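You operate a simulated robot arm through the tools that you are given. There is no shell and no other tool. Be economical: measure what you need, move in short steps, check, and stop when the job is done.

You run a simulated two-armed robot. Do the job below in one go: nothing can be reset, and whatever is moved stays where it is left.

TASK
Pick up the tin that says "A" from the top of the can bench with one hand, pass it to the other hand and put it on the burner table top. Set down upright: tin.

It is judged by the outcome, as a careful person would: the job done as asked, and still so three seconds after it is handed in. It fails if anything else is knocked over, pushed out of place, dropped, spilled or broken.

THE ROBOT
Two 7-joint arms with two-finger parallel grippers on one trunk, on a base that drives. Base frame: it is fixed to the floor where the robot stands at the start and does not move with it; the origin is under the middle of the robot, x ahead of it, y to its left, z up; the surface under the hand at the start is at about z = 0.72. Readings come in m, rad, newtons and seconds.
The left shoulder is at the start at [0.07, 0.13, 1.087], the right one opposite. With the tool pointing down near the work surface each hand reaches from about 0.1 to 0.5 m from the robot's upright axis, wherever it stands, measured 20 degrees to its own side. Places, roughly: burner table top (19x41 cm) [0.3, 2.22, 0.7]. Payload 1.57 kg a hand.
Tool frame (each hand has its own): the origin (TCP) lies between the finger pads and is the grasp point; the fingertips stand 0.03 m ahead of it; z points along the fingers, y is the line along which they close. Largest opening 0.08 m; finger width 0.017, thickness 0.012; the body of the gripper, 0.04 by 0.082 m, starts 0.08 m behind the TCP.
Orientation is that of the tool frame in the base frame, as a unit quaternion [w, x, y, z]. With the fingers straight down and closing along the base's y, the tool's x points along the base's -x, its y along +y and its z along -z.

THE INTERFACE
- The arms move only by the tool apply_moves. It takes "left_targets", "right_targets" or both (then of equal length, played together; a hand with none holds still); each is a list of rows, each a list of 6 numbers: the shift along the tool's x, y, z in m, then the turn, a rotation vector about the tool's x, y, z in rad. In form: [[x, y, z, rx, ry, rz], ...]. A call has 1 to 20 rows; each row is the pose to reach, as a shift and turn from the pose commanded when the call began, along the tool's axes at that moment. "left_jaw" and "right_jaw" are, for a hand that has rows, the finger opening in m, from 0 to 0.08, set as the call begins (left out, the last holds). A row lasts 0.2 s, in which the tool goes at most 0.05 m and 0.15 rad; a call with a longer step from one row to the next is refused whole, and so is a gripper value outside its range. Where a pose cannot be reached the arm comes as near as it can. A force on the tool above 40 N (or 10 N above the force at the start of the call, whichever is more), or a blocked arm, ends the call early, and 0.2 s more pass. The fingers move at their own pace (about 0.108 m/s each) and stop on an object; they squeeze with about 25 N. The grip force told is the motor's: it shows also when the fingers shut on nothing. Time passes only in rows, and 0.2 s behind the last, so rows that repeat a pose let the fingers close. The reply holds the time, the measured pose of the TCP, the force on the tool along the base axes, the opening and the grip force, in the units named above and with some noise, with the torque about the TCP (base axes, N m) and any sound that the robot's microphone picked up.
- Cameras (640 x 400 px; columns grow to the right, rows downward): "scene" is now at [0.1232, 0.0259, 1.2916]; the picture's right is [0.34, -0.94, 0.00], its down [-0.74, -0.26, -0.62] and it looks along [0.59, 0.21, -0.78] (base axes); focal length 270 px, centre (320, 200). "left" rides on the left gripper at [0.072, 0.007, -0.122] in its tool frame; the picture's right is [-0.09, 1.00, 0.00], its down [-0.84, -0.08, -0.54] and it looks along [-0.54, -0.05, 0.84] (tool axes); focal length 238 px, centre (320, 200). "right" rides on the right gripper at [0.072, -0.007, -0.122] in its tool frame; the picture's right is [0.09, 1.00, 0.00], its down [-0.84, 0.08, -0.54] and it looks along [-0.54, 0.05, 0.84] (tool axes); focal length 238 px, centre (320, 200). There is no depth. A picture from a camera that has moved, and an enlarged one, comes with that camera's place and axes in the base frame and with its lens.
- camera(camera): a new picture of that camera. The clock stands still meanwhile.
- slide_trunk(by): slides the trunk up (or, below 0, down) by that many m; the arms and the scene camera ride with it, the base frame stays. It gives what a move gives, with no picture.
- roll_base(legs): drives the robot by 1 to 6 legs, each [ahead, left, turn to the left] in m, m and rad, along the robot's own axes; the way and the turn of a leg run together, so that a leg with both is an arc; at most 1.5 m and 3.142 rad a leg. The arms and the cameras ride along, it lands a little off, and it stops where it bumps. It gives what a move gives.
- turn_head(pan, tilt): turns the head with the scene camera to pan (to the left, within 1.501 rad either way) and tilt (down, from -0.506 to 1.204), counted from straight ahead of the robot. It gives what a move gives.
- close_up(camera, box): a new picture of the part [left, top, right, bottom] of that camera's present view, enlarged. The clock stands still meanwhile.
- sign_off(): hands the job in; it is judged then, once.

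Work in short steps. Places have to be worked out from the pictures, the camera data and where the tool is seen: move nearer, look again, correct. Check each grasp and each placing, and mend what went wrong. You have 120 turns and 100 pictures in all, those below and enlarged ones among them. Open the grippers and draw the arms clear of the work before you hand the job in, unless the task says otherwise; then end with one line.

The tools are called after "Emit:" by a JSON object that holds its "fn" and its "kwargs". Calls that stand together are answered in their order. apply_moves: Moves the arms, as the interface text tells. Its arguments: {"type":"object","properties":{"left_targets":{"type":"array"},"left_jaw":{"type":"number"},"right_targets":{"type":"array"},"right_jaw":{"type":"number"}},"required":[]} The other tools are called the same way: slide_trunk (by) slides the trunk up or down; roll_base (legs) drives the base; turn_head (pan, tilt) turns the head that bears the scene camera; camera (camera) takes a picture; close_up (camera, box) takes an enlarged picture of a part of a camera's view; sign_off () hands the job in.

At the start:

```text
clock: 0.0
left_eef_pos: [0.282, 0.2051, 0.9886]
left_orientation: [0.001, 0.0, 1.0, 0.0]
left_ft_force: [0.3, 0.4, -0.3]
left_wrist_torque: [0.01, -0.02, -0.02]
left_grip_width: 0.08
left_grip_force: 0.1
right_eef_pos: [0.2729, -0.0527, 1.0143]
right_orientation: [0.0, 0.0, 1.0, 0.0]
right_ft_force: [0.3, 0.3, 0.1]
right_wrist_torque: [-0.03, 0.01, 0.01]
right_grip_width: 0.0795
right_grip_force: 0.0
trunk travel left (down, up): [-0.725, 0.215]
robot x, y, heading: [0.0016, 0.001, -0.001]
head pan, tilt: [0.344, 0.897]
```

scene: 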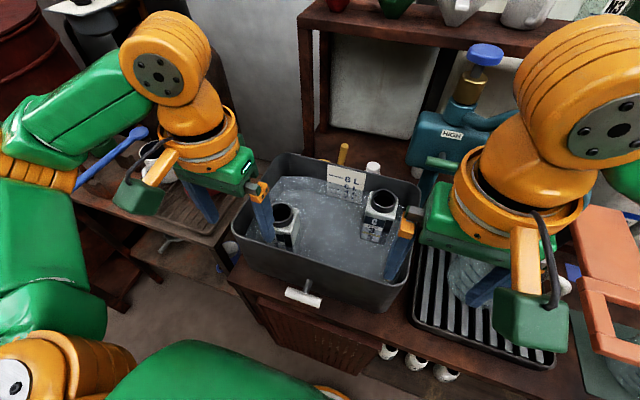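
right: 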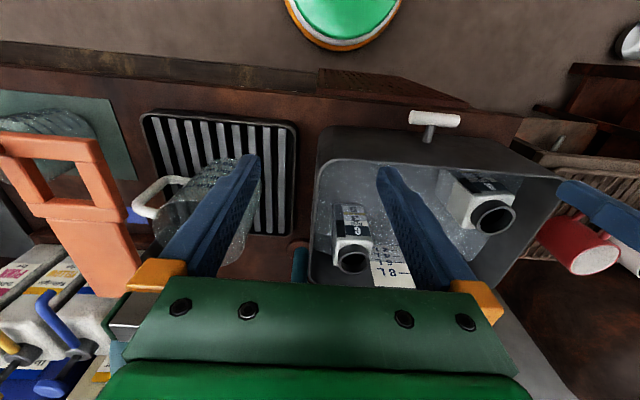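
left: 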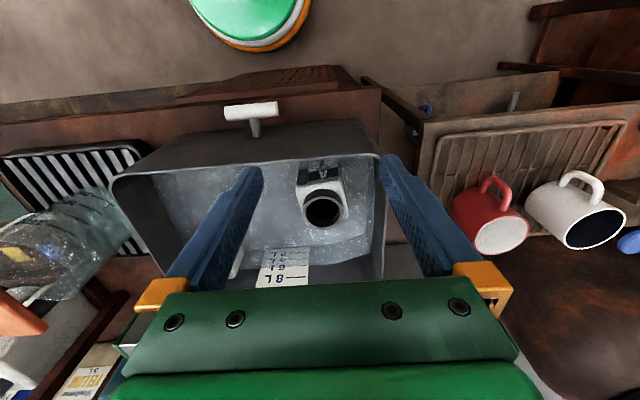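

The pictures show a sink with two jars, but I don't know yet which bench is the can bench. I'll turn the head to look around to the left.

Emit:
{"fn": "turn_head", "kwargs": {"pan": 1.2, "tilt": 0.5}}

Emit:
{"fn": "camera", "kwargs": {"camera": "scene"}}

Emit:
{"fn": "turn_head", "kwargs": {"pan": -0.6, "tilt": 0.6}}

Emit:
{"fn": "camera", "kwargs": {"camera": "scene"}}

```text
clock: 1.2
left_eef_pos: [0.2824, 0.2039, 0.9874]
left_orientation: [-0.001, 0.0, 1.0, -0.001]
left_ft_force: [0.2, 0.2, 0.6]
left_wrist_torque: [0.02, 0.0, 0.0]
left_grip_width: 0.0799
left_grip_force: 0.1
right_eef_pos: [0.2731, -0.0536, 1.0153]
right_orientation: [0.0, 0.0, 1.0, 0.0]
right_ft_force: [0.1, -0.6, -0.9]
right_wrist_torque: [-0.03, 0.0, 0.0]
right_grip_width: 0.0801
right_grip_force: 0.1
trunk travel left (down, up): [-0.725, 0.215]
robot x, y, heading: [-0.0013, -0.0035, 0.002]
head pan, tilt: [1.201, 0.499]
```

```text
96 pictures are left
camera scene: at [0.085, 0.0851, 1.3252], right [0.93, -0.36, 0.0], down [-0.17, -0.45, -0.88], along [0.32, 0.82, -0.48], focal length 270 px, centre (320, 200)
```

scene: 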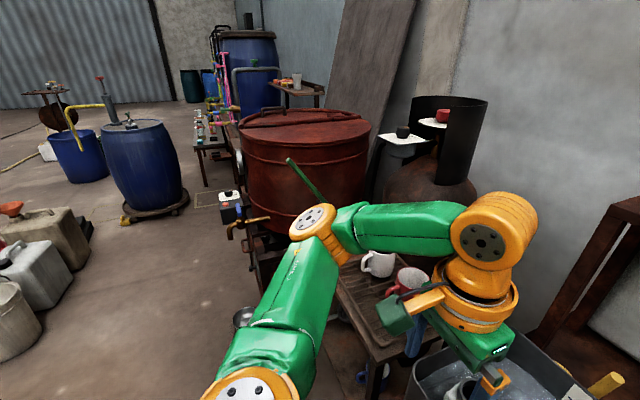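

```text
clock: 3.0
left_eef_pos: [0.2819, 0.2048, 0.9881]
left_orientation: [0.0, -0.001, 1.0, -0.001]
left_ft_force: [-0.4, 0.7, -0.7]
left_wrist_torque: [0.02, 0.0, 0.01]
left_grip_width: 0.0797
left_grip_force: 0.1
right_eef_pos: [0.2722, -0.0532, 1.0155]
right_orientation: [0.0, 0.0, 1.0, 0.0]
right_ft_force: [0.7, 0.2, 0.4]
right_wrist_torque: [0.05, 0.0, -0.01]
right_grip_width: 0.0799
right_grip_force: 0.0
trunk travel left (down, up): [-0.725, 0.215]
robot x, y, heading: [0.0022, -0.0001, -0.001]
head pan, tilt: [-0.6, 0.6]
```

```text
95 pictures are left
camera scene: at [0.125, -0.0495, 1.3161], right [-0.56, -0.83, 0.0], down [-0.47, 0.32, -0.83], along [0.68, -0.47, -0.56], focal length 270 px, centre (320, 200)
```

scene: 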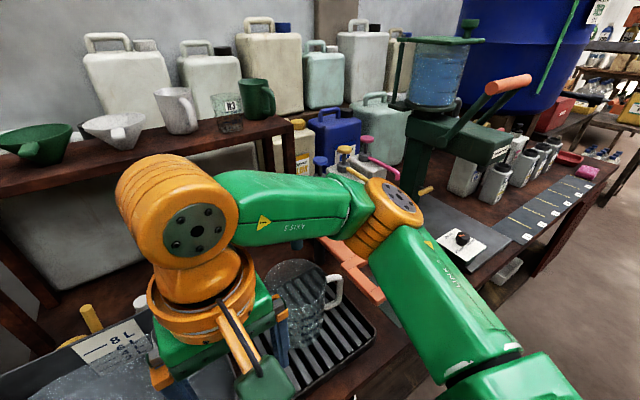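

To the right there's a bench with a press and a row of small cans, which may be the can bench. I'll enlarge that area, and the far right.

Emit:
{"fn": "close_up", "kwargs": {"camera": "scene", "box": [420, 100, 640, 280]}}

Emit:
{"fn": "turn_head", "kwargs": {"pan": -1.3, "tilt": 0.5}}

Emit:
{"fn": "camera", "kwargs": {"camera": "scene"}}

```text
2.22 times, centred on (530, 190) of scene
camera zoom: at [0.125, -0.0495, 1.3161], right [-0.56, -0.83, 0.0], down [-0.47, 0.32, -0.83], along [0.68, -0.47, -0.56], focal length 600 px, centre (-147, 222)
```

zoom: 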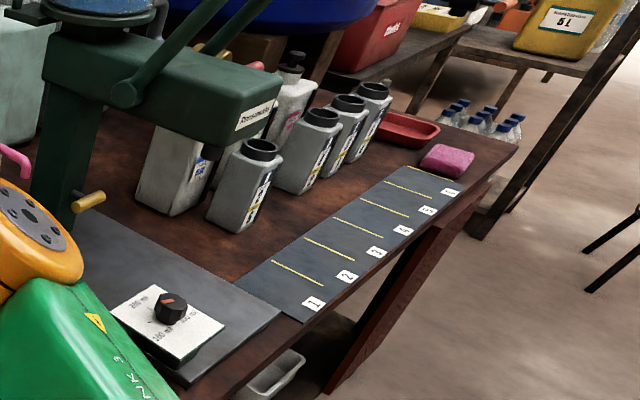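

```text
clock: 4.0
left_eef_pos: [0.283, 0.204, 0.9881]
left_orientation: [0.0, 0.0, 1.0, 0.0]
left_ft_force: [-0.3, -0.1, 0.3]
left_wrist_torque: [-0.03, 0.01, 0.01]
left_grip_width: 0.0803
left_grip_force: 0.0
right_eef_pos: [0.2719, -0.0537, 1.0143]
right_orientation: [-0.001, 0.0, 1.0, -0.001]
right_ft_force: [0.6, -1.0, 0.7]
right_wrist_torque: [-0.01, -0.01, -0.01]
right_grip_width: 0.0801
right_grip_force: 0.1
trunk travel left (down, up): [-0.725, 0.215]
robot x, y, heading: [0.0002, 0.0004, -0.0]
head pan, tilt: [-1.3, 0.499]
```

```text
93 pictures are left
camera scene: at [0.0764, -0.0873, 1.3252], right [-0.96, -0.27, 0.0], down [-0.13, 0.46, -0.88], along [0.24, -0.85, -0.48], focal length 270 px, centre (320, 200)
```

scene: 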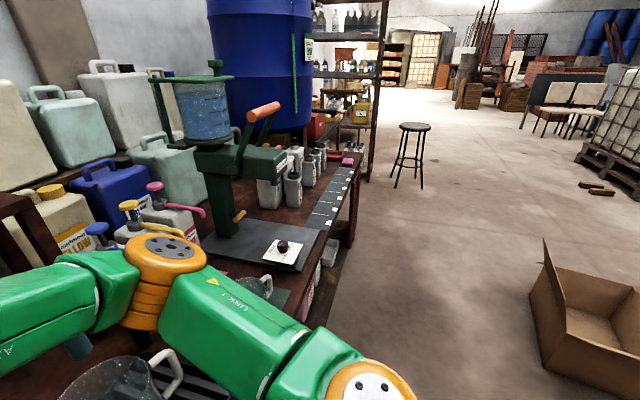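

The burner table should appear around pixel (247,143) in the first left view, behind the red drum. I'll look that way and enlarge it, and search for the can bench.

Emit:
{"fn": "turn_head", "kwargs": {"pan": 1.5, "tilt": 0.35}}

Emit:
{"fn": "camera", "kwargs": {"camera": "scene"}}

Emit:
{"fn": "close_up", "kwargs": {"camera": "scene", "box": [240, 60, 500, 220]}}

Emit:
{"fn": "close_up", "kwargs": {"camera": "left", "box": [230, 120, 640, 300]}}

```text
clock: 6.5
left_eef_pos: [0.2828, 0.2043, 0.9883]
left_orientation: [0.0, 0.0, 1.0, -0.001]
left_ft_force: [0.1, -0.5, 0.3]
left_wrist_torque: [-0.01, 0.01, 0.0]
left_grip_width: 0.0798
left_grip_force: 0.0
right_eef_pos: [0.2729, -0.0543, 1.0139]
right_orientation: [-0.001, 0.0, 1.0, -0.001]
right_ft_force: [-0.9, -0.3, -0.6]
right_wrist_torque: [-0.01, 0.02, -0.02]
right_grip_width: 0.0802
right_grip_force: 0.1
trunk travel left (down, up): [-0.725, 0.215]
robot x, y, heading: [-0.002, -0.0009, 0.001]
head pan, tilt: [1.499, 0.351]
```

```text
92 pictures are left
camera scene: at [0.0587, 0.0933, 1.3389], right [1.0, -0.07, 0.0], down [-0.02, -0.34, -0.94], along [0.07, 0.94, -0.34], focal length 270 px, centre (320, 200)
```

scene: 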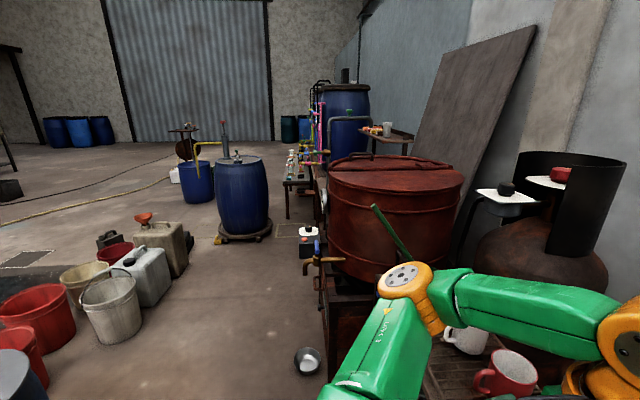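

```text
2.46 times, centred on (370, 140) of scene
camera zoom: at [0.0587, 0.0933, 1.3389], right [1.0, -0.07, 0.0], down [-0.02, -0.34, -0.94], along [0.07, 0.94, -0.34], focal length 665 px, centre (197, 348)
```

zoom: 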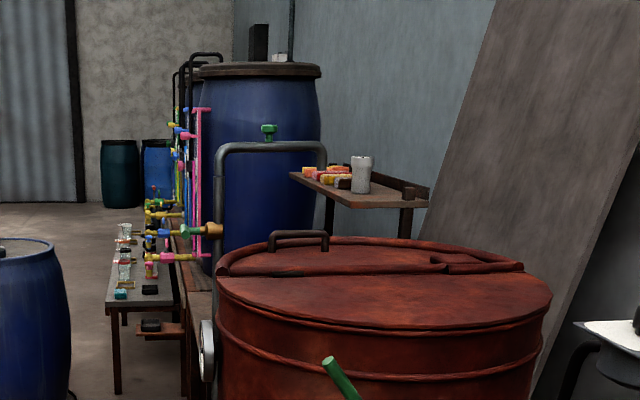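

```text
1.56 times, centred on (435, 210) of left
camera zoom: at [0.2101, 0.2122, 1.1098], right [0.09, 1.0, 0.0], down [0.84, -0.08, 0.54], along [0.54, -0.05, -0.84], focal length 372 px, centre (140, 184)
```

zoom: 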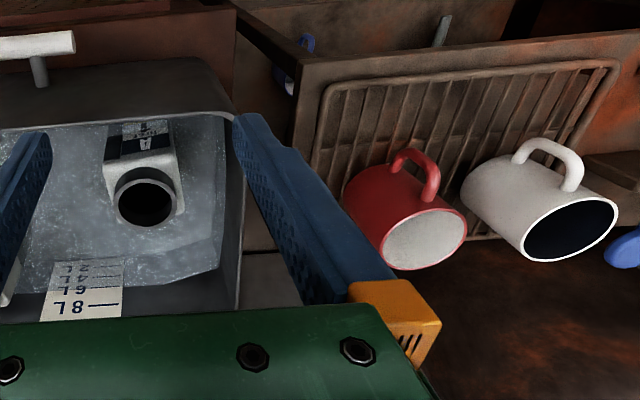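

The burner table is hidden behind the red drum, and the can bench isn't identified yet. I'll back away from the sink and turn left for a wider look.

Emit:
{"fn": "roll_base", "kwargs": {"legs": [[-0.5, 0, 0], [0, 0, 1.57]]}}

Emit:
{"fn": "turn_head", "kwargs": {"pan": 0.0, "tilt": 0.3}}

Emit:
{"fn": "camera", "kwargs": {"camera": "scene"}}

Emit:
{"fn": "turn_head", "kwargs": {"pan": 1.4, "tilt": 0.3}}

Emit:
{"fn": "camera", "kwargs": {"camera": "scene"}}

Emit:
{"fn": "turn_head", "kwargs": {"pan": -1.3, "tilt": 0.4}}

Emit:
{"fn": "camera", "kwargs": {"camera": "scene"}}

```text
clock: 13.3
left_eef_pos: [-0.7091, 0.2782, 0.9884]
left_orientation: [0.001, 0.712, -0.702, 0.0]
left_ft_force: [0.0, -0.4, -0.1]
left_wrist_torque: [0.01, 0.05, 0.0]
left_grip_width: 0.0801
left_grip_force: 0.1
right_eef_pos: [-0.4506, 0.273, 1.0156]
right_orientation: [0.0, 0.712, -0.702, 0.0]
right_ft_force: [0.0, -1.1, 0.8]
right_wrist_torque: [-0.01, 0.01, 0.0]
right_grip_width: 0.0801
right_grip_force: 0.1
trunk travel left (down, up): [-0.725, 0.215]
robot x, y, heading: [-0.5019, 0.001, 1.589]
head pan, tilt: [1.499, 0.351]
```

```text
clock: 14.9
left_eef_pos: [-0.7094, 0.2797, 0.9889]
left_orientation: [0.001, 0.712, -0.702, 0.0]
left_ft_force: [-0.4, 0.2, 0.0]
left_wrist_torque: [0.01, 0.01, -0.01]
left_grip_width: 0.0801
left_grip_force: 0.1
right_eef_pos: [-0.4511, 0.273, 1.0147]
right_orientation: [0.001, 0.711, -0.703, 0.0]
right_ft_force: [-0.8, -0.9, -0.4]
right_wrist_torque: [-0.02, -0.02, -0.04]
right_grip_width: 0.0799
right_grip_force: 0.1
trunk travel left (down, up): [-0.725, 0.215]
robot x, y, heading: [-0.5043, 0.0014, 1.582]
head pan, tilt: [0.0, 0.3]
```

```text
89 pictures are left
camera scene: at [-0.5007, 0.1437, 1.3436], right [1.0, 0.02, 0.0], down [0.0, -0.3, -0.96], along [-0.02, 0.96, -0.3], focal length 270 px, centre (320, 200)
```

scene: 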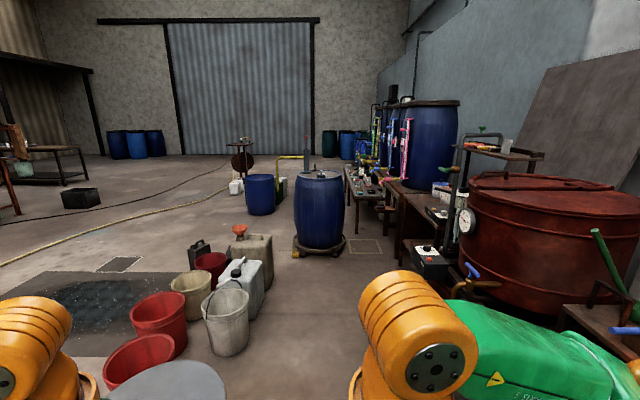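

```text
clock: 16.4
left_eef_pos: [-0.7094, 0.279, 0.9889]
left_orientation: [0.0, 0.713, -0.701, 0.0]
left_ft_force: [0.0, -0.3, 0.1]
left_wrist_torque: [0.03, 0.02, 0.03]
left_grip_width: 0.08
left_grip_force: 0.1
right_eef_pos: [-0.4497, 0.2735, 1.0149]
right_orientation: [0.001, 0.712, -0.702, 0.0]
right_ft_force: [-0.3, 0.8, -0.7]
right_wrist_torque: [-0.01, 0.01, 0.0]
right_grip_width: 0.0798
right_grip_force: 0.1
trunk travel left (down, up): [-0.725, 0.215]
robot x, y, heading: [-0.4975, 0.0, 1.59]
head pan, tilt: [1.4, 0.3]
```

```text
88 pictures are left
camera scene: at [-0.5914, 0.0649, 1.3436], right [0.16, 0.99, 0.0], down [0.29, -0.05, -0.96], along [-0.94, 0.15, -0.3], focal length 270 px, centre (320, 200)
```

scene: 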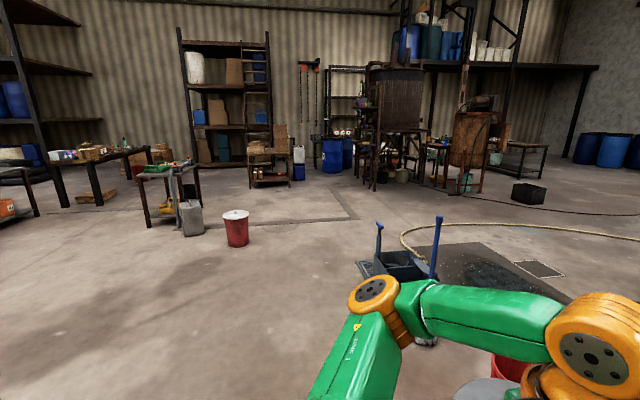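

```text
clock: 18.8
left_eef_pos: [-0.7097, 0.2787, 0.9887]
left_orientation: [0.0, 0.712, -0.702, -0.001]
left_ft_force: [-0.1, -0.4, 0.2]
left_wrist_torque: [0.02, -0.01, 0.04]
left_grip_width: 0.0799
left_grip_force: 0.0
right_eef_pos: [-0.451, 0.2734, 1.0137]
right_orientation: [0.0, 0.712, -0.703, 0.001]
right_ft_force: [-0.1, 0.4, 0.0]
right_wrist_torque: [0.01, -0.01, -0.03]
right_grip_width: 0.08
right_grip_force: 0.0
trunk travel left (down, up): [-0.725, 0.215]
robot x, y, heading: [-0.5046, -0.0004, 1.588]
head pan, tilt: [-1.3, 0.4]
```

```text
87 pictures are left
camera scene: at [-0.4103, 0.0765, 1.3344], right [0.28, -0.96, 0.0], down [-0.37, -0.11, -0.92], along [0.88, 0.26, -0.39], focal length 270 px, centre (320, 200)
```

scene: 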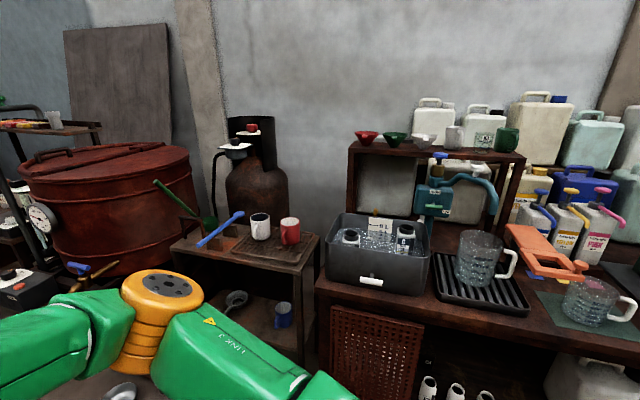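

Projecting the burner table into the front view gives about (425,199), just past the drum by the pipework. I'll enlarge there, and also the far side benches.

Emit:
{"fn": "turn_head", "kwargs": {"pan": -0.4, "tilt": 0.4}}

Emit:
{"fn": "close_up", "kwargs": {"camera": "scene", "box": [200, 80, 440, 230]}}

Emit:
{"fn": "turn_head", "kwargs": {"pan": 1.4, "tilt": 0.3}}

Emit:
{"fn": "close_up", "kwargs": {"camera": "scene", "box": [0, 100, 300, 287]}}

Emit:
{"fn": "close_up", "kwargs": {"camera": "scene", "box": [300, 60, 560, 222]}}

```text
clock: 20.0
left_eef_pos: [-0.7087, 0.2796, 0.9889]
left_orientation: [-0.001, 0.712, -0.702, 0.0]
left_ft_force: [0.4, 0.0, -0.4]
left_wrist_torque: [0.0, 0.03, 0.0]
left_grip_width: 0.0799
left_grip_force: 0.1
right_eef_pos: [-0.4502, 0.274, 1.0153]
right_orientation: [0.0, 0.712, -0.702, 0.0]
right_ft_force: [-0.1, 0.5, 0.5]
right_wrist_torque: [0.0, -0.01, 0.0]
right_grip_width: 0.08
right_grip_force: 0.0
trunk travel left (down, up): [-0.725, 0.215]
robot x, y, heading: [-0.4997, 0.0003, 1.586]
head pan, tilt: [-0.4, 0.4]
```

```text
2.67 times, centred on (320, 155) of scene
camera zoom: at [-0.4643, 0.1362, 1.3344], right [0.93, -0.38, 0.0], down [-0.15, -0.36, -0.92], along [0.35, 0.85, -0.39], focal length 720 px, centre (320, 320)
```

zoom: 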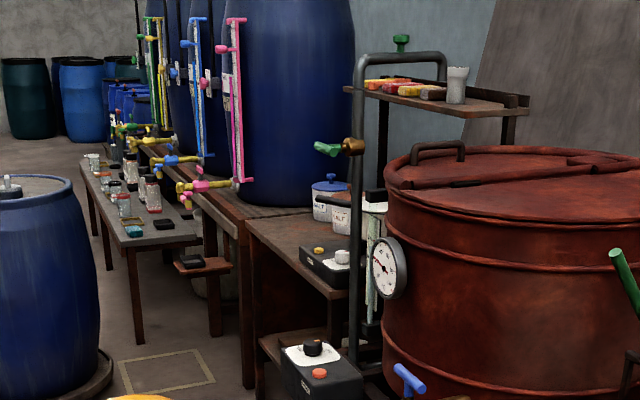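

```text
clock: 21.8
left_eef_pos: [-0.7083, 0.2799, 0.9886]
left_orientation: [-0.001, 0.713, -0.701, 0.0]
left_ft_force: [-0.3, 0.9, 0.3]
left_wrist_torque: [0.03, -0.03, 0.01]
left_grip_width: 0.0798
left_grip_force: 0.1
right_eef_pos: [-0.4511, 0.273, 1.0148]
right_orientation: [0.0, 0.713, -0.701, 0.0]
right_ft_force: [0.4, 0.5, 0.7]
right_wrist_torque: [0.0, -0.01, -0.01]
right_grip_width: 0.0802
right_grip_force: 0.1
trunk travel left (down, up): [-0.725, 0.215]
robot x, y, heading: [-0.5, 0.001, 1.583]
head pan, tilt: [1.4, 0.3]
```

```text
2.13 times, centred on (150, 194) of scene
camera zoom: at [-0.5914, 0.0649, 1.3436], right [0.16, 0.99, 0.0], down [0.29, -0.05, -0.96], along [-0.94, 0.15, -0.3], focal length 576 px, centre (683, 214)
```

zoom: 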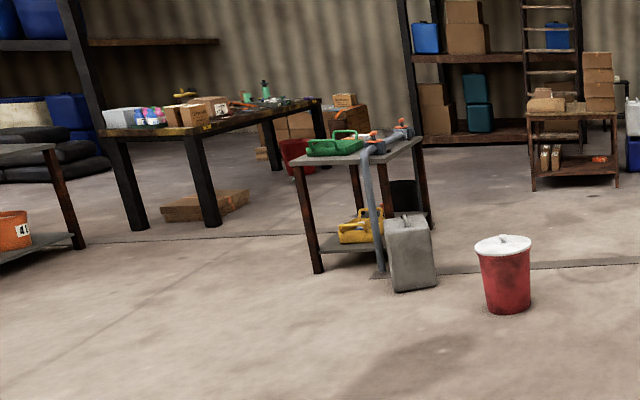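

```text
2.46 times, centred on (430, 141) of scene
camera zoom: at [-0.5914, 0.0649, 1.3436], right [0.16, 0.99, 0.0], down [0.29, -0.05, -0.96], along [-0.94, 0.15, -0.3], focal length 665 px, centre (49, 345)
```

zoom: 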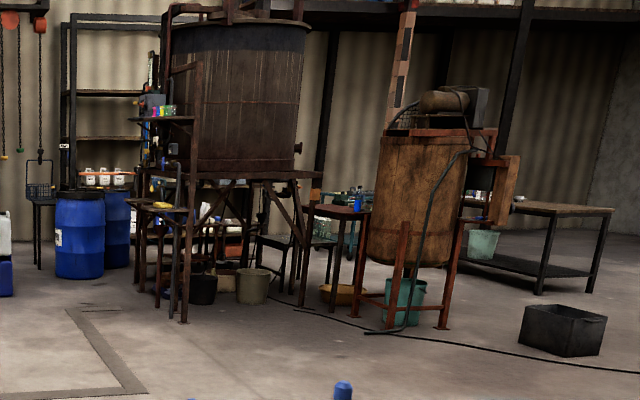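

The burner table is the small top beside the drum, with jars and knob boxes. Now I'll examine the sink bench and the press bench for an "A" tin.

Emit:
{"fn": "turn_head", "kwargs": {"pan": -1.5, "tilt": 0.4}}

Emit:
{"fn": "close_up", "kwargs": {"camera": "scene", "box": [180, 100, 420, 250]}}

Emit:
{"fn": "close_up", "kwargs": {"camera": "scene", "box": [400, 80, 640, 230]}}

```text
clock: 24.4
left_eef_pos: [-0.7091, 0.2804, 0.9895]
left_orientation: [0.0, 0.712, -0.702, 0.0]
left_ft_force: [-1.2, 0.0, -0.9]
left_wrist_torque: [-0.03, 0.01, -0.01]
left_grip_width: 0.08
left_grip_force: 0.2
right_eef_pos: [-0.451, 0.2742, 1.0139]
right_orientation: [0.0, 0.712, -0.702, 0.0]
right_ft_force: [0.5, 0.0, 0.2]
right_wrist_torque: [-0.01, -0.02, -0.01]
right_grip_width: 0.0799
right_grip_force: 0.0
trunk travel left (down, up): [-0.725, 0.215]
robot x, y, heading: [-0.4967, -0.0005, 1.589]
head pan, tilt: [-1.499, 0.4]
```

```text
2.67 times, centred on (300, 175) of scene
camera zoom: at [-0.4069, 0.0585, 1.3344], right [0.09, -1.0, 0.0], down [-0.39, -0.03, -0.92], along [0.92, 0.08, -0.39], focal length 720 px, centre (373, 267)
```

zoom: 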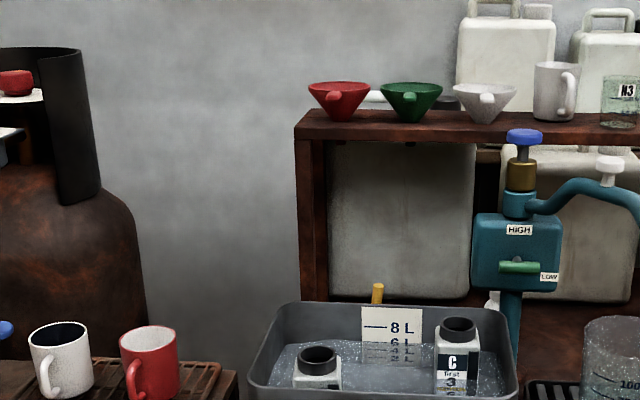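

```text
2.67 times, centred on (520, 155) of scene
camera zoom: at [-0.4069, 0.0585, 1.3344], right [0.09, -1.0, 0.0], down [-0.39, -0.03, -0.92], along [0.92, 0.08, -0.39], focal length 720 px, centre (-213, 320)
```

zoom: 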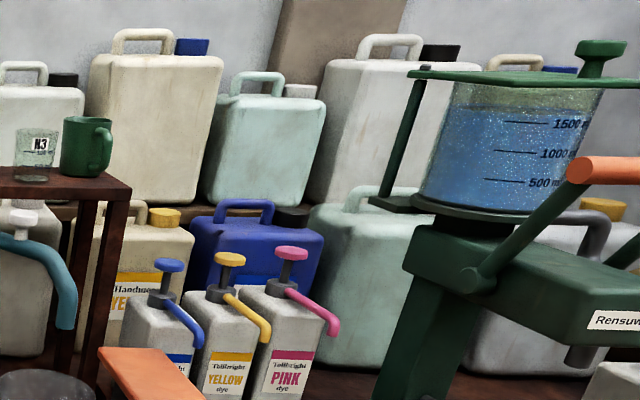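

The sink holders are labelled bottles ("C first 3…"), not tins. I'll enlarge more strongly the left-hand row bench beyond the drum and the burner table region.

Emit:
{"fn": "turn_head", "kwargs": {"pan": -0.4, "tilt": 0.4}}

Emit:
{"fn": "close_up", "kwargs": {"camera": "scene", "box": [220, 120, 300, 170]}}

Emit:
{"fn": "close_up", "kwargs": {"camera": "scene", "box": [285, 130, 365, 180]}}

Emit:
{"fn": "turn_head", "kwargs": {"pan": 1.4, "tilt": 0.3}}

Emit:
{"fn": "close_up", "kwargs": {"camera": "scene", "box": [30, 130, 150, 205]}}

Emit:
{"fn": "close_up", "kwargs": {"camera": "scene", "box": [120, 130, 240, 205]}}

Emit:
{"fn": "close_up", "kwargs": {"camera": "scene", "box": [310, 110, 430, 185]}}

```text
clock: 25.7
left_eef_pos: [-0.7088, 0.2794, 0.9882]
left_orientation: [0.001, 0.712, -0.702, 0.0]
left_ft_force: [0.2, 0.7, -0.2]
left_wrist_torque: [0.04, 0.01, 0.04]
left_grip_width: 0.0799
left_grip_force: 0.0
right_eef_pos: [-0.4516, 0.2725, 1.0145]
right_orientation: [0.0, 0.712, -0.702, 0.0]
right_ft_force: [1.1, -0.8, 0.4]
right_wrist_torque: [0.02, 0.02, -0.02]
right_grip_width: 0.0799
right_grip_force: 0.0
trunk travel left (down, up): [-0.725, 0.215]
robot x, y, heading: [-0.502, -0.0018, 1.584]
head pan, tilt: [-0.4, 0.4]
```

```text
8.00 times, centred on (260, 145) of scene
camera zoom: at [-0.4643, 0.1362, 1.3344], right [0.93, -0.38, 0.0], down [-0.15, -0.36, -0.92], along [0.35, 0.85, -0.39], focal length 2161 px, centre (800, 640)
```

zoom: 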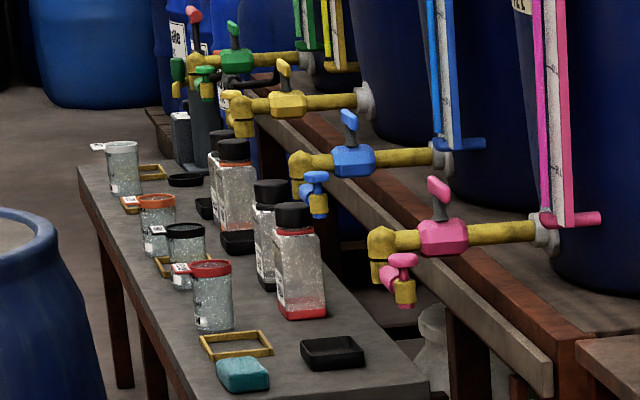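

```text
8.00 times, centred on (325, 155) of scene
camera zoom: at [-0.4643, 0.1362, 1.3344], right [0.93, -0.38, 0.0], down [-0.15, -0.36, -0.92], along [0.35, 0.85, -0.39], focal length 2161 px, centre (280, 560)
```

zoom: 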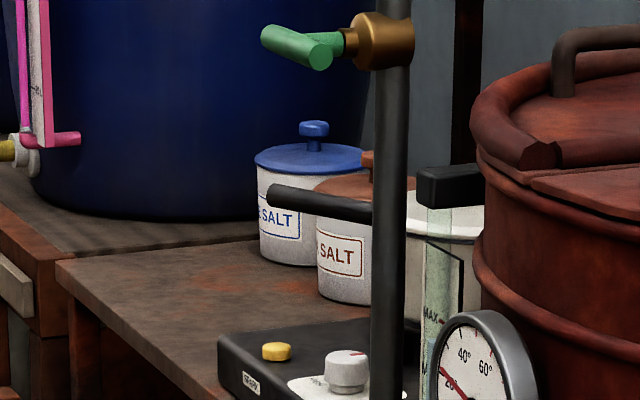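

```text
clock: 27.5
left_eef_pos: [-0.7084, 0.2792, 0.9893]
left_orientation: [0.0, 0.713, -0.701, 0.0]
left_ft_force: [0.0, 0.5, 0.2]
left_wrist_torque: [-0.01, 0.02, -0.02]
left_grip_width: 0.0798
left_grip_force: 0.0
right_eef_pos: [-0.451, 0.2736, 1.0155]
right_orientation: [0.0, 0.713, -0.701, 0.0]
right_ft_force: [-0.1, 0.1, -1.0]
right_wrist_torque: [0.01, 0.01, -0.02]
right_grip_width: 0.0801
right_grip_force: 0.0
trunk travel left (down, up): [-0.725, 0.215]
robot x, y, heading: [-0.4993, -0.0009, 1.589]
head pan, tilt: [1.4, 0.3]
```

```text
5.33 times, centred on (90, 168) of scene
camera zoom: at [-0.5914, 0.0649, 1.3436], right [0.16, 0.99, 0.0], down [0.29, -0.05, -0.96], along [-0.94, 0.15, -0.3], focal length 1440 px, centre (1547, 373)
```

zoom: 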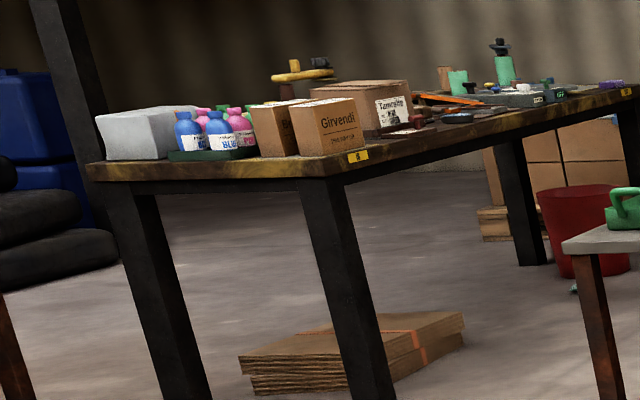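

```text
5.33 times, centred on (180, 168) of scene
camera zoom: at [-0.5914, 0.0649, 1.3436], right [0.16, 0.99, 0.0], down [0.29, -0.05, -0.96], along [-0.94, 0.15, -0.3], focal length 1440 px, centre (1067, 373)
```

zoom: 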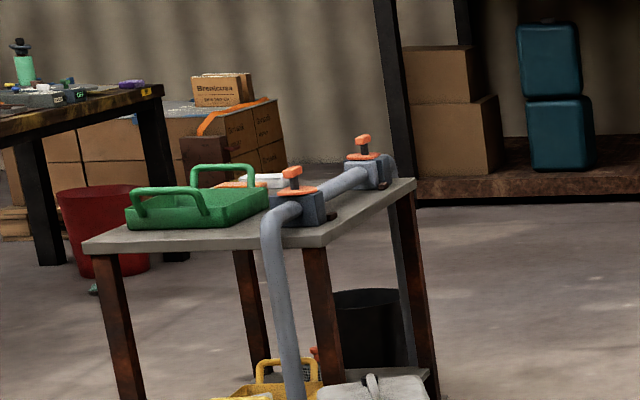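

```text
5.33 times, centred on (370, 148) of scene
camera zoom: at [-0.5914, 0.0649, 1.3436], right [0.16, 0.99, 0.0], down [0.29, -0.05, -0.96], along [-0.94, 0.15, -0.3], focal length 1440 px, centre (53, 480)
```

zoom: 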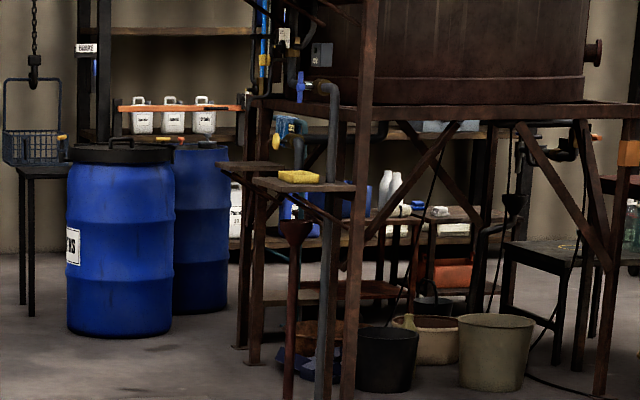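

No labelled tins seen yet; the region behind (−x, −y) is unseen. I'll turn the base to face that way.

Emit:
{"fn": "roll_base", "kwargs": {"legs": [[0, 0, 2.4]]}}

Emit:
{"fn": "turn_head", "kwargs": {"pan": 0.0, "tilt": 0.3}}

Emit:
{"fn": "camera", "kwargs": {"camera": "scene"}}

Emit:
{"fn": "turn_head", "kwargs": {"pan": 1.2, "tilt": 0.3}}

Emit:
{"fn": "camera", "kwargs": {"camera": "scene"}}

```text
clock: 33.6
left_eef_pos: [-0.5348, -0.3467, 0.988]
left_orientation: [0.0, 0.912, 0.409, 0.0]
left_ft_force: [0.5, 0.3, -0.3]
left_wrist_torque: [-0.01, 0.01, -0.01]
left_grip_width: 0.08
left_grip_force: 0.0
right_eef_pos: [-0.7203, -0.1689, 1.0145]
right_orientation: [0.001, 0.912, 0.41, 0.0]
right_ft_force: [-0.8, 0.2, 0.0]
right_wrist_torque: [0.0, 0.03, 0.01]
right_grip_width: 0.0797
right_grip_force: 0.0
trunk travel left (down, up): [-0.725, 0.215]
robot x, y, heading: [-0.4995, -0.0036, -2.299]
head pan, tilt: [1.4, 0.3]
```

```text
clock: 35.1
left_eef_pos: [-0.534, -0.3473, 0.9884]
left_orientation: [0.0, 0.912, 0.41, 0.0]
left_ft_force: [-0.3, 0.5, 0.9]
left_wrist_torque: [0.01, -0.02, 0.0]
left_grip_width: 0.0799
left_grip_force: 0.1
right_eef_pos: [-0.7207, -0.1693, 1.0143]
right_orientation: [0.001, 0.912, 0.411, 0.0]
right_ft_force: [0.3, -0.3, -0.3]
right_wrist_torque: [0.02, 0.01, -0.02]
right_grip_width: 0.08
right_grip_force: 0.0
trunk travel left (down, up): [-0.725, 0.215]
robot x, y, heading: [-0.5031, -0.0001, -2.291]
head pan, tilt: [0.0, 0.3]
```

```text
76 pictures are left
camera scene: at [-0.5935, -0.1073, 1.3436], right [-0.75, 0.66, 0.0], down [0.2, 0.22, -0.96], along [-0.63, -0.71, -0.3], focal length 270 px, centre (320, 200)
```

scene: 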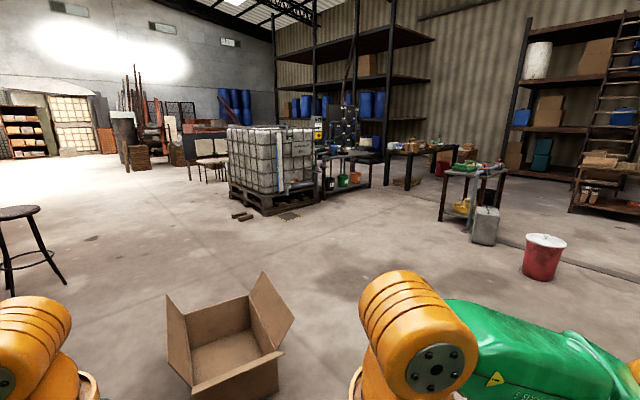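

```text
clock: 36.5
left_eef_pos: [-0.5345, -0.3459, 0.9894]
left_orientation: [0.0, 0.912, 0.41, -0.001]
left_ft_force: [-0.1, -0.1, -0.2]
left_wrist_torque: [0.01, 0.0, 0.01]
left_grip_width: 0.0802
left_grip_force: 0.1
right_eef_pos: [-0.7218, -0.1701, 1.0158]
right_orientation: [0.0, 0.912, 0.41, 0.0]
right_ft_force: [0.0, 0.6, -0.4]
right_wrist_torque: [-0.03, 0.02, 0.0]
right_grip_width: 0.0799
right_grip_force: 0.0
trunk travel left (down, up): [-0.725, 0.215]
robot x, y, heading: [-0.5006, 0.0014, -2.298]
head pan, tilt: [1.201, 0.3]
```

```text
75 pictures are left
camera scene: at [-0.489, -0.1205, 1.3436], right [-0.89, -0.46, 0.0], down [-0.14, 0.26, -0.96], along [0.44, -0.85, -0.3], focal length 270 px, centre (320, 200)
```

scene: 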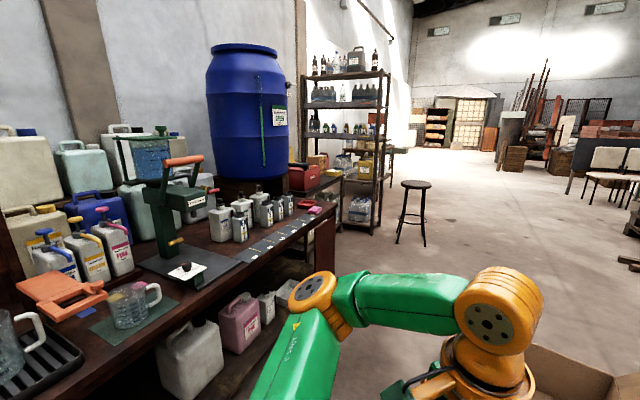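

The bench at right has rows of grey screw-top tins and positions 1–5. I'll enlarge those.

Emit:
{"fn": "close_up", "kwargs": {"camera": "scene", "box": [200, 175, 328, 255]}}

Emit:
{"fn": "close_up", "kwargs": {"camera": "scene", "box": [280, 130, 408, 210]}}

```text
5.00 times, centred on (264, 215) of scene
camera zoom: at [-0.489, -0.1205, 1.3436], right [-0.89, -0.46, 0.0], down [-0.14, 0.26, -0.96], along [0.44, -0.85, -0.3], focal length 1350 px, centre (600, 125)
```

zoom: 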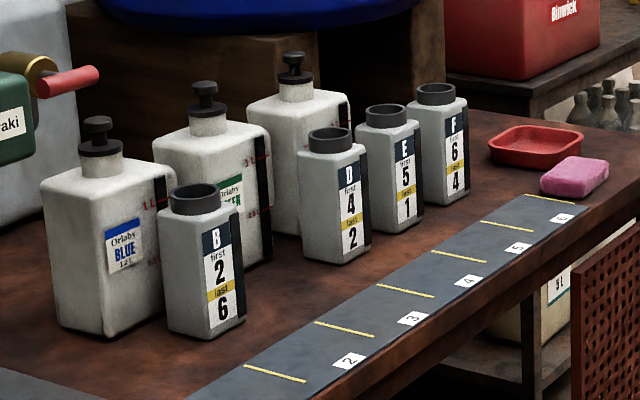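

```text
5.00 times, centred on (344, 170) of scene
camera zoom: at [-0.489, -0.1205, 1.3436], right [-0.89, -0.46, 0.0], down [-0.14, 0.26, -0.96], along [0.44, -0.85, -0.3], focal length 1350 px, centre (200, 350)
```

zoom: 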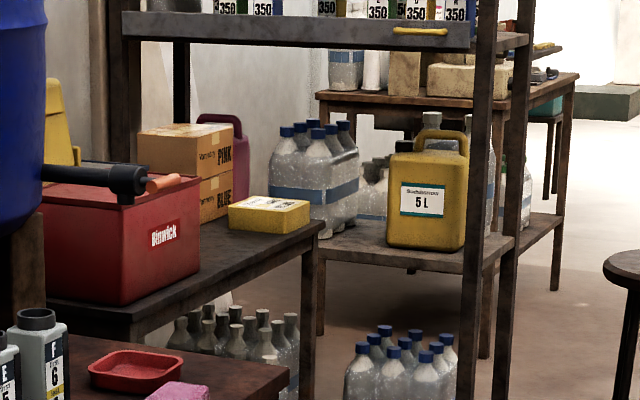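

The bottles B, D–F here match A and C in the sink, so these are bottles, and a "tin" may be elsewhere. I'll check the table near the IBC tank, then drive towards the burner table.

Emit:
{"fn": "turn_head", "kwargs": {"pan": 0.0, "tilt": 0.3}}

Emit:
{"fn": "close_up", "kwargs": {"camera": "scene", "box": [290, 110, 418, 190]}}

Emit:
{"fn": "roll_base", "kwargs": {"legs": [[0, 0, -2.4], [0.9, 0, 0]]}}

Emit:
{"fn": "turn_head", "kwargs": {"pan": -0.8, "tilt": 0.5}}

Emit:
{"fn": "camera", "kwargs": {"camera": "scene"}}

```text
clock: 37.9
left_eef_pos: [-0.5341, -0.3469, 0.9871]
left_orientation: [0.0, 0.912, 0.41, 0.0]
left_ft_force: [-0.3, -0.9, 0.3]
left_wrist_torque: [-0.02, -0.01, -0.01]
left_grip_width: 0.0798
left_grip_force: 0.0
right_eef_pos: [-0.7207, -0.1694, 1.0159]
right_orientation: [0.001, 0.912, 0.41, 0.001]
right_ft_force: [-0.2, -0.4, 0.4]
right_wrist_torque: [0.04, -0.01, -0.01]
right_grip_width: 0.0798
right_grip_force: 0.1
trunk travel left (down, up): [-0.725, 0.215]
robot x, y, heading: [-0.4986, 0.0021, -2.301]
head pan, tilt: [0.0, 0.3]
```

```text
5.00 times, centred on (354, 150) of scene
camera zoom: at [-0.5935, -0.1073, 1.3436], right [-0.75, 0.66, 0.0], down [0.2, 0.22, -0.96], along [-0.63, -0.71, -0.3], focal length 1350 px, centre (150, 450)
```

zoom: 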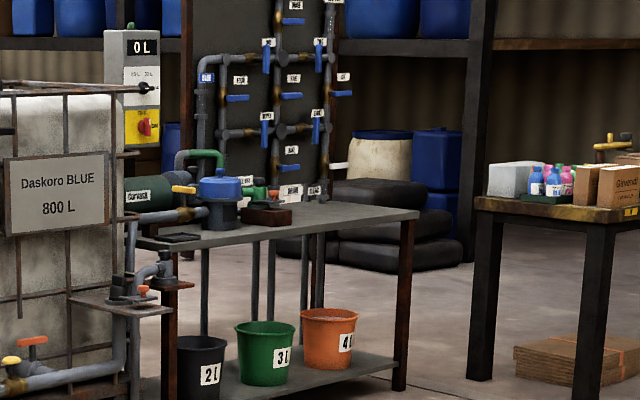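

```text
clock: 48.4
left_eef_pos: [-0.714, 1.1851, 0.9882]
left_orientation: [0.0, 0.71, -0.704, 0.0]
left_ft_force: [0.6, -0.2, 0.4]
left_wrist_torque: [-0.03, 0.01, 0.0]
left_grip_width: 0.0799
left_grip_force: 0.1
right_eef_pos: [-0.4562, 1.1783, 1.0146]
right_orientation: [0.0, 0.711, -0.703, 0.0]
right_ft_force: [0.4, -0.7, -0.8]
right_wrist_torque: [0.0, 0.01, -0.02]
right_grip_width: 0.0803
right_grip_force: 0.0
trunk travel left (down, up): [-0.725, 0.215]
robot x, y, heading: [-0.5063, 0.9064, 1.58]
head pan, tilt: [0.0, 0.3]
```

```text
clock: 49.5
left_eef_pos: [-0.7139, 1.1865, 0.9871]
left_orientation: [-0.001, 0.711, -0.703, 0.0]
left_ft_force: [0.2, -1.0, 0.1]
left_wrist_torque: [0.06, 0.02, -0.01]
left_grip_width: 0.0798
left_grip_force: 0.1
right_eef_pos: [-0.4569, 1.1786, 1.0145]
right_orientation: [0.0, 0.71, -0.704, -0.001]
right_ft_force: [-0.8, -0.2, 0.2]
right_wrist_torque: [-0.01, -0.01, 0.0]
right_grip_width: 0.08
right_grip_force: 0.1
trunk travel left (down, up): [-0.725, 0.215]
robot x, y, heading: [-0.5061, 0.9077, 1.578]
head pan, tilt: [-0.799, 0.499]
```

```text
71 pictures are left
camera scene: at [-0.442, 1.0205, 1.3252], right [0.7, -0.71, 0.0], down [-0.34, -0.34, -0.88], along [0.62, 0.62, -0.48], focal length 270 px, centre (320, 200)
```

scene: 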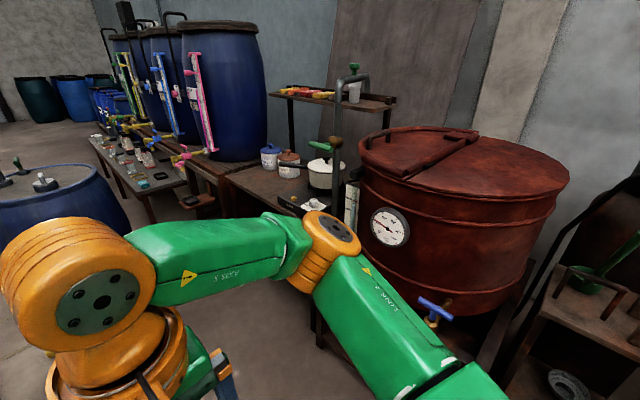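

The burner table carries salt jars, a pot and a controller, with free space at its left-front. The lettered cans (A–F) look to be the "tins", with A sitting in the basin; I'll look at the burner table once closer, then go back and check A.

Emit:
{"fn": "close_up", "kwargs": {"camera": "scene", "box": [200, 130, 360, 230]}}

Emit:
{"fn": "turn_head", "kwargs": {"pan": 0.5, "tilt": 0.25}}

Emit:
{"fn": "camera", "kwargs": {"camera": "scene"}}

```text
4.00 times, centred on (280, 180) of scene
camera zoom: at [-0.442, 1.0205, 1.3252], right [0.7, -0.71, 0.0], down [-0.34, -0.34, -0.88], along [0.62, 0.62, -0.48], focal length 1080 px, centre (480, 280)
```

zoom: 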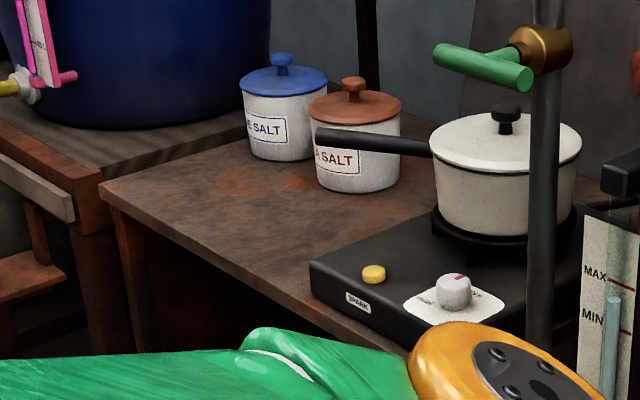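

```text
clock: 51.0
left_eef_pos: [-0.7149, 1.1871, 0.9881]
left_orientation: [0.001, 0.711, -0.704, 0.0]
left_ft_force: [-0.2, 0.3, -0.1]
left_wrist_torque: [0.0, 0.02, 0.0]
left_grip_width: 0.0798
left_grip_force: 0.1
right_eef_pos: [-0.4564, 1.1788, 1.0152]
right_orientation: [0.0, 0.71, -0.704, 0.0]
right_ft_force: [-0.5, -0.4, 0.4]
right_wrist_torque: [0.01, -0.03, 0.01]
right_grip_width: 0.0801
right_grip_force: 0.0
trunk travel left (down, up): [-0.725, 0.215]
robot x, y, heading: [-0.5089, 0.9058, 1.577]
head pan, tilt: [0.499, 0.25]
```

```text
69 pictures are left
camera scene: at [-0.5519, 1.0381, 1.3483], right [0.87, 0.49, 0.0], down [0.12, -0.22, -0.97], along [-0.47, 0.85, -0.25], focal length 270 px, centre (320, 200)
```

scene: 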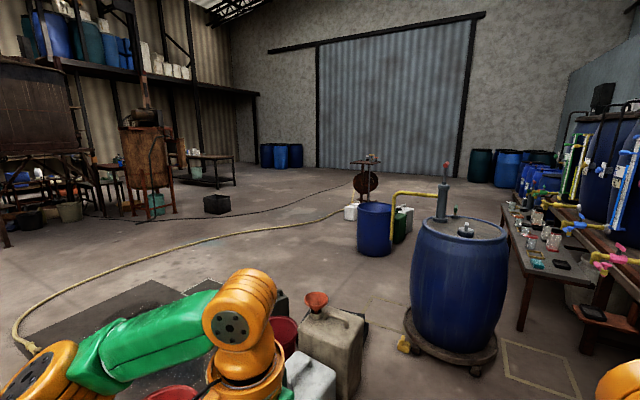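

The free area of the burner table (≈x 0.2–0.39, y 2.02–2.42) matches the given 19×41 cm; the pot handle overhangs near (0.32,2.06). I'll drive back in front of the basin to identify A closely.

Emit:
{"fn": "roll_base", "kwargs": {"legs": [[-0.9, 0, 0], [0, 0, -1.575], [0.25, 0, 0]]}}

Emit:
{"fn": "turn_head", "kwargs": {"pan": 0.3, "tilt": 0.8}}

Emit:
{"fn": "camera", "kwargs": {"camera": "scene"}}

```text
clock: 61.0
left_eef_pos: [0.0327, 0.1991, 0.988]
left_orientation: [0.001, 0.003, 1.0, 0.001]
left_ft_force: [0.0, -0.4, 1.1]
left_wrist_torque: [0.0, 0.0, 0.0]
left_grip_width: 0.0801
left_grip_force: 0.1
right_eef_pos: [0.0201, -0.058, 1.0152]
right_orientation: [0.0, 0.004, 1.0, 0.0]
right_ft_force: [0.5, 0.3, 0.1]
right_wrist_torque: [-0.01, 0.0, 0.0]
right_grip_width: 0.08
right_grip_force: 0.0
trunk travel left (down, up): [-0.725, 0.215]
robot x, y, heading: [-0.2486, -0.0019, -0.006]
head pan, tilt: [0.499, 0.25]
```

```text
clock: 62.0
left_eef_pos: [0.0323, 0.2003, 0.9891]
left_orientation: [0.0, 0.003, 1.0, 0.0]
left_ft_force: [0.9, -0.7, 0.4]
left_wrist_torque: [0.01, -0.03, 0.0]
left_grip_width: 0.08
left_grip_force: 0.2
right_eef_pos: [0.0224, -0.058, 1.0158]
right_orientation: [0.0, 0.005, 1.0, 0.0]
right_ft_force: [1.0, 0.3, 0.3]
right_wrist_torque: [0.0, -0.01, 0.02]
right_grip_width: 0.0799
right_grip_force: 0.0
trunk travel left (down, up): [-0.725, 0.215]
robot x, y, heading: [-0.2511, -0.0031, -0.009]
head pan, tilt: [0.3, 0.799]
```

```text
68 pictures are left
camera scene: at [-0.1214, 0.021, 1.2993], right [0.29, -0.96, 0.0], down [-0.69, -0.21, -0.7], along [0.67, 0.2, -0.72], focal length 270 px, centre (320, 200)
```

scene: 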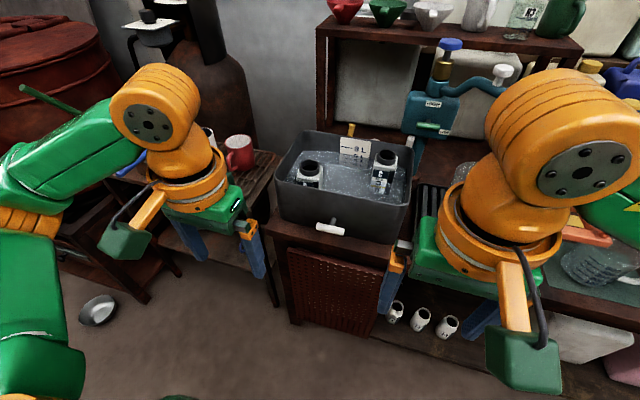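

Enlarging the basin and the lower shelf jars to read the labels.

Emit:
{"fn": "close_up", "kwargs": {"camera": "scene", "box": [270, 120, 430, 220]}}

Emit:
{"fn": "close_up", "kwargs": {"camera": "scene", "box": [360, 270, 488, 350]}}

```text
4.00 times, centred on (350, 170) of scene
camera zoom: at [-0.1214, 0.021, 1.2993], right [0.29, -0.96, 0.0], down [-0.69, -0.21, -0.7], along [0.67, 0.2, -0.72], focal length 1080 px, centre (200, 320)
```

zoom: 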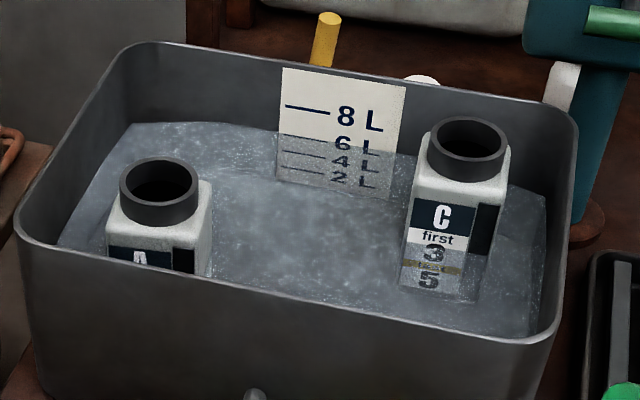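

```text
5.00 times, centred on (424, 310) of scene
camera zoom: at [-0.1214, 0.021, 1.2993], right [0.29, -0.96, 0.0], down [-0.69, -0.21, -0.7], along [0.67, 0.2, -0.72], focal length 1350 px, centre (-200, -350)
```

zoom: 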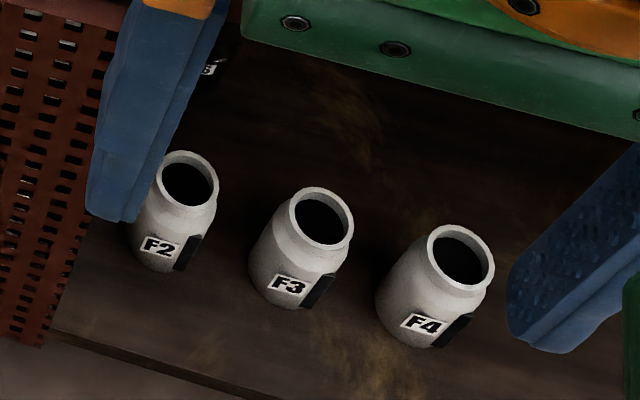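

A and C stand in the basin's water. Before settling, I'll raise the trunk and check the bench tops for another "A".

Emit:
{"fn": "slide_trunk", "kwargs": {"by": 0.21}}

Emit:
{"fn": "turn_head", "kwargs": {"pan": -0.9, "tilt": 0.5}}

Emit:
{"fn": "camera", "kwargs": {"camera": "scene"}}

Emit:
{"fn": "turn_head", "kwargs": {"pan": 0.9, "tilt": 0.5}}

Emit:
{"fn": "camera", "kwargs": {"camera": "scene"}}

```text
clock: 64.2
left_eef_pos: [0.0341, 0.1998, 1.1981]
left_orientation: [0.0, 0.004, 1.0, 0.0]
left_ft_force: [0.2, 0.3, -0.6]
left_wrist_torque: [0.03, -0.04, 0.0]
left_grip_width: 0.08
left_grip_force: 0.0
right_eef_pos: [0.0223, -0.0581, 1.2255]
right_orientation: [0.001, 0.005, 1.0, 0.0]
right_ft_force: [-0.2, -0.1, 0.1]
right_wrist_torque: [-0.02, 0.03, -0.01]
right_grip_width: 0.0801
right_grip_force: 0.0
trunk travel left (down, up): [-0.935, 0.005]
robot x, y, heading: [-0.2487, -0.0022, -0.003]
head pan, tilt: [0.3, 0.799]
```

```text
clock: 65.6
left_eef_pos: [0.0327, 0.2008, 1.1981]
left_orientation: [-0.001, 0.004, 1.0, 0.0]
left_ft_force: [0.0, -0.8, 0.7]
left_wrist_torque: [-0.02, 0.0, -0.05]
left_grip_width: 0.08
left_grip_force: 0.1
right_eef_pos: [0.0219, -0.0588, 1.2262]
right_orientation: [0.0, 0.004, 1.0, 0.0]
right_ft_force: [-1.0, -0.1, 1.1]
right_wrist_torque: [0.02, 0.01, -0.03]
right_grip_width: 0.0801
right_grip_force: 0.1
trunk travel left (down, up): [-0.935, 0.005]
robot x, y, heading: [-0.2498, -0.0026, -0.004]
head pan, tilt: [-0.901, 0.499]
```

```text
65 pictures are left
camera scene: at [-0.1424, -0.074, 1.5352], right [-0.79, -0.62, 0.0], down [-0.29, 0.38, -0.88], along [0.54, -0.69, -0.48], focal length 270 px, centre (320, 200)
```

scene: 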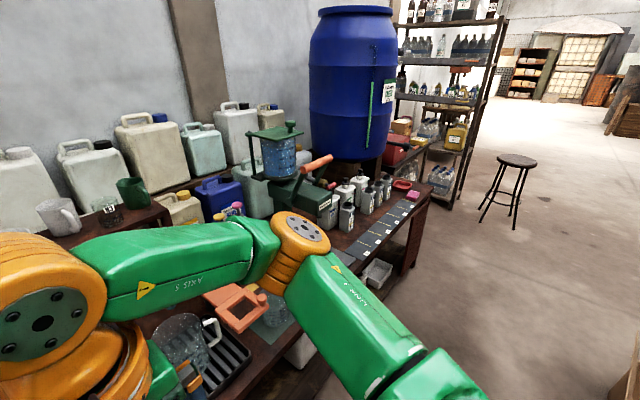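

```text
clock: 67.4
left_eef_pos: [0.0335, 0.2003, 1.1991]
left_orientation: [-0.001, 0.004, 1.0, -0.001]
left_ft_force: [0.0, -0.6, 0.0]
left_wrist_torque: [0.02, -0.01, -0.03]
left_grip_width: 0.0799
left_grip_force: 0.0
right_eef_pos: [0.0213, -0.058, 1.2253]
right_orientation: [0.0, 0.004, 1.0, 0.0]
right_ft_force: [0.8, -0.4, 0.0]
right_wrist_torque: [-0.02, -0.01, -0.01]
right_grip_width: 0.0801
right_grip_force: 0.0
trunk travel left (down, up): [-0.935, 0.005]
robot x, y, heading: [-0.2519, -0.0033, -0.006]
head pan, tilt: [0.901, 0.499]
```

```text
64 pictures are left
camera scene: at [-0.1413, 0.0685, 1.5352], right [0.78, -0.63, 0.0], down [-0.3, -0.37, -0.88], along [0.55, 0.68, -0.48], focal length 270 px, centre (320, 200)
```

scene: 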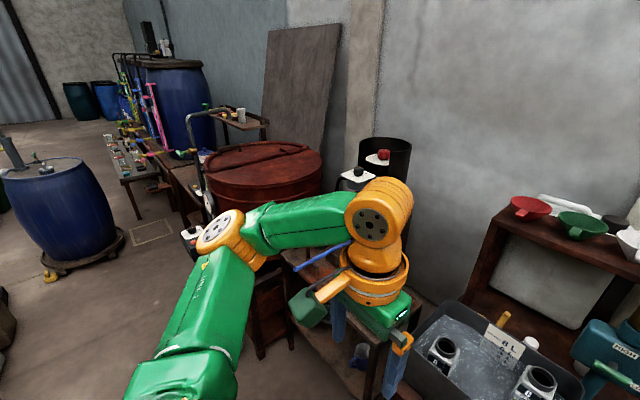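

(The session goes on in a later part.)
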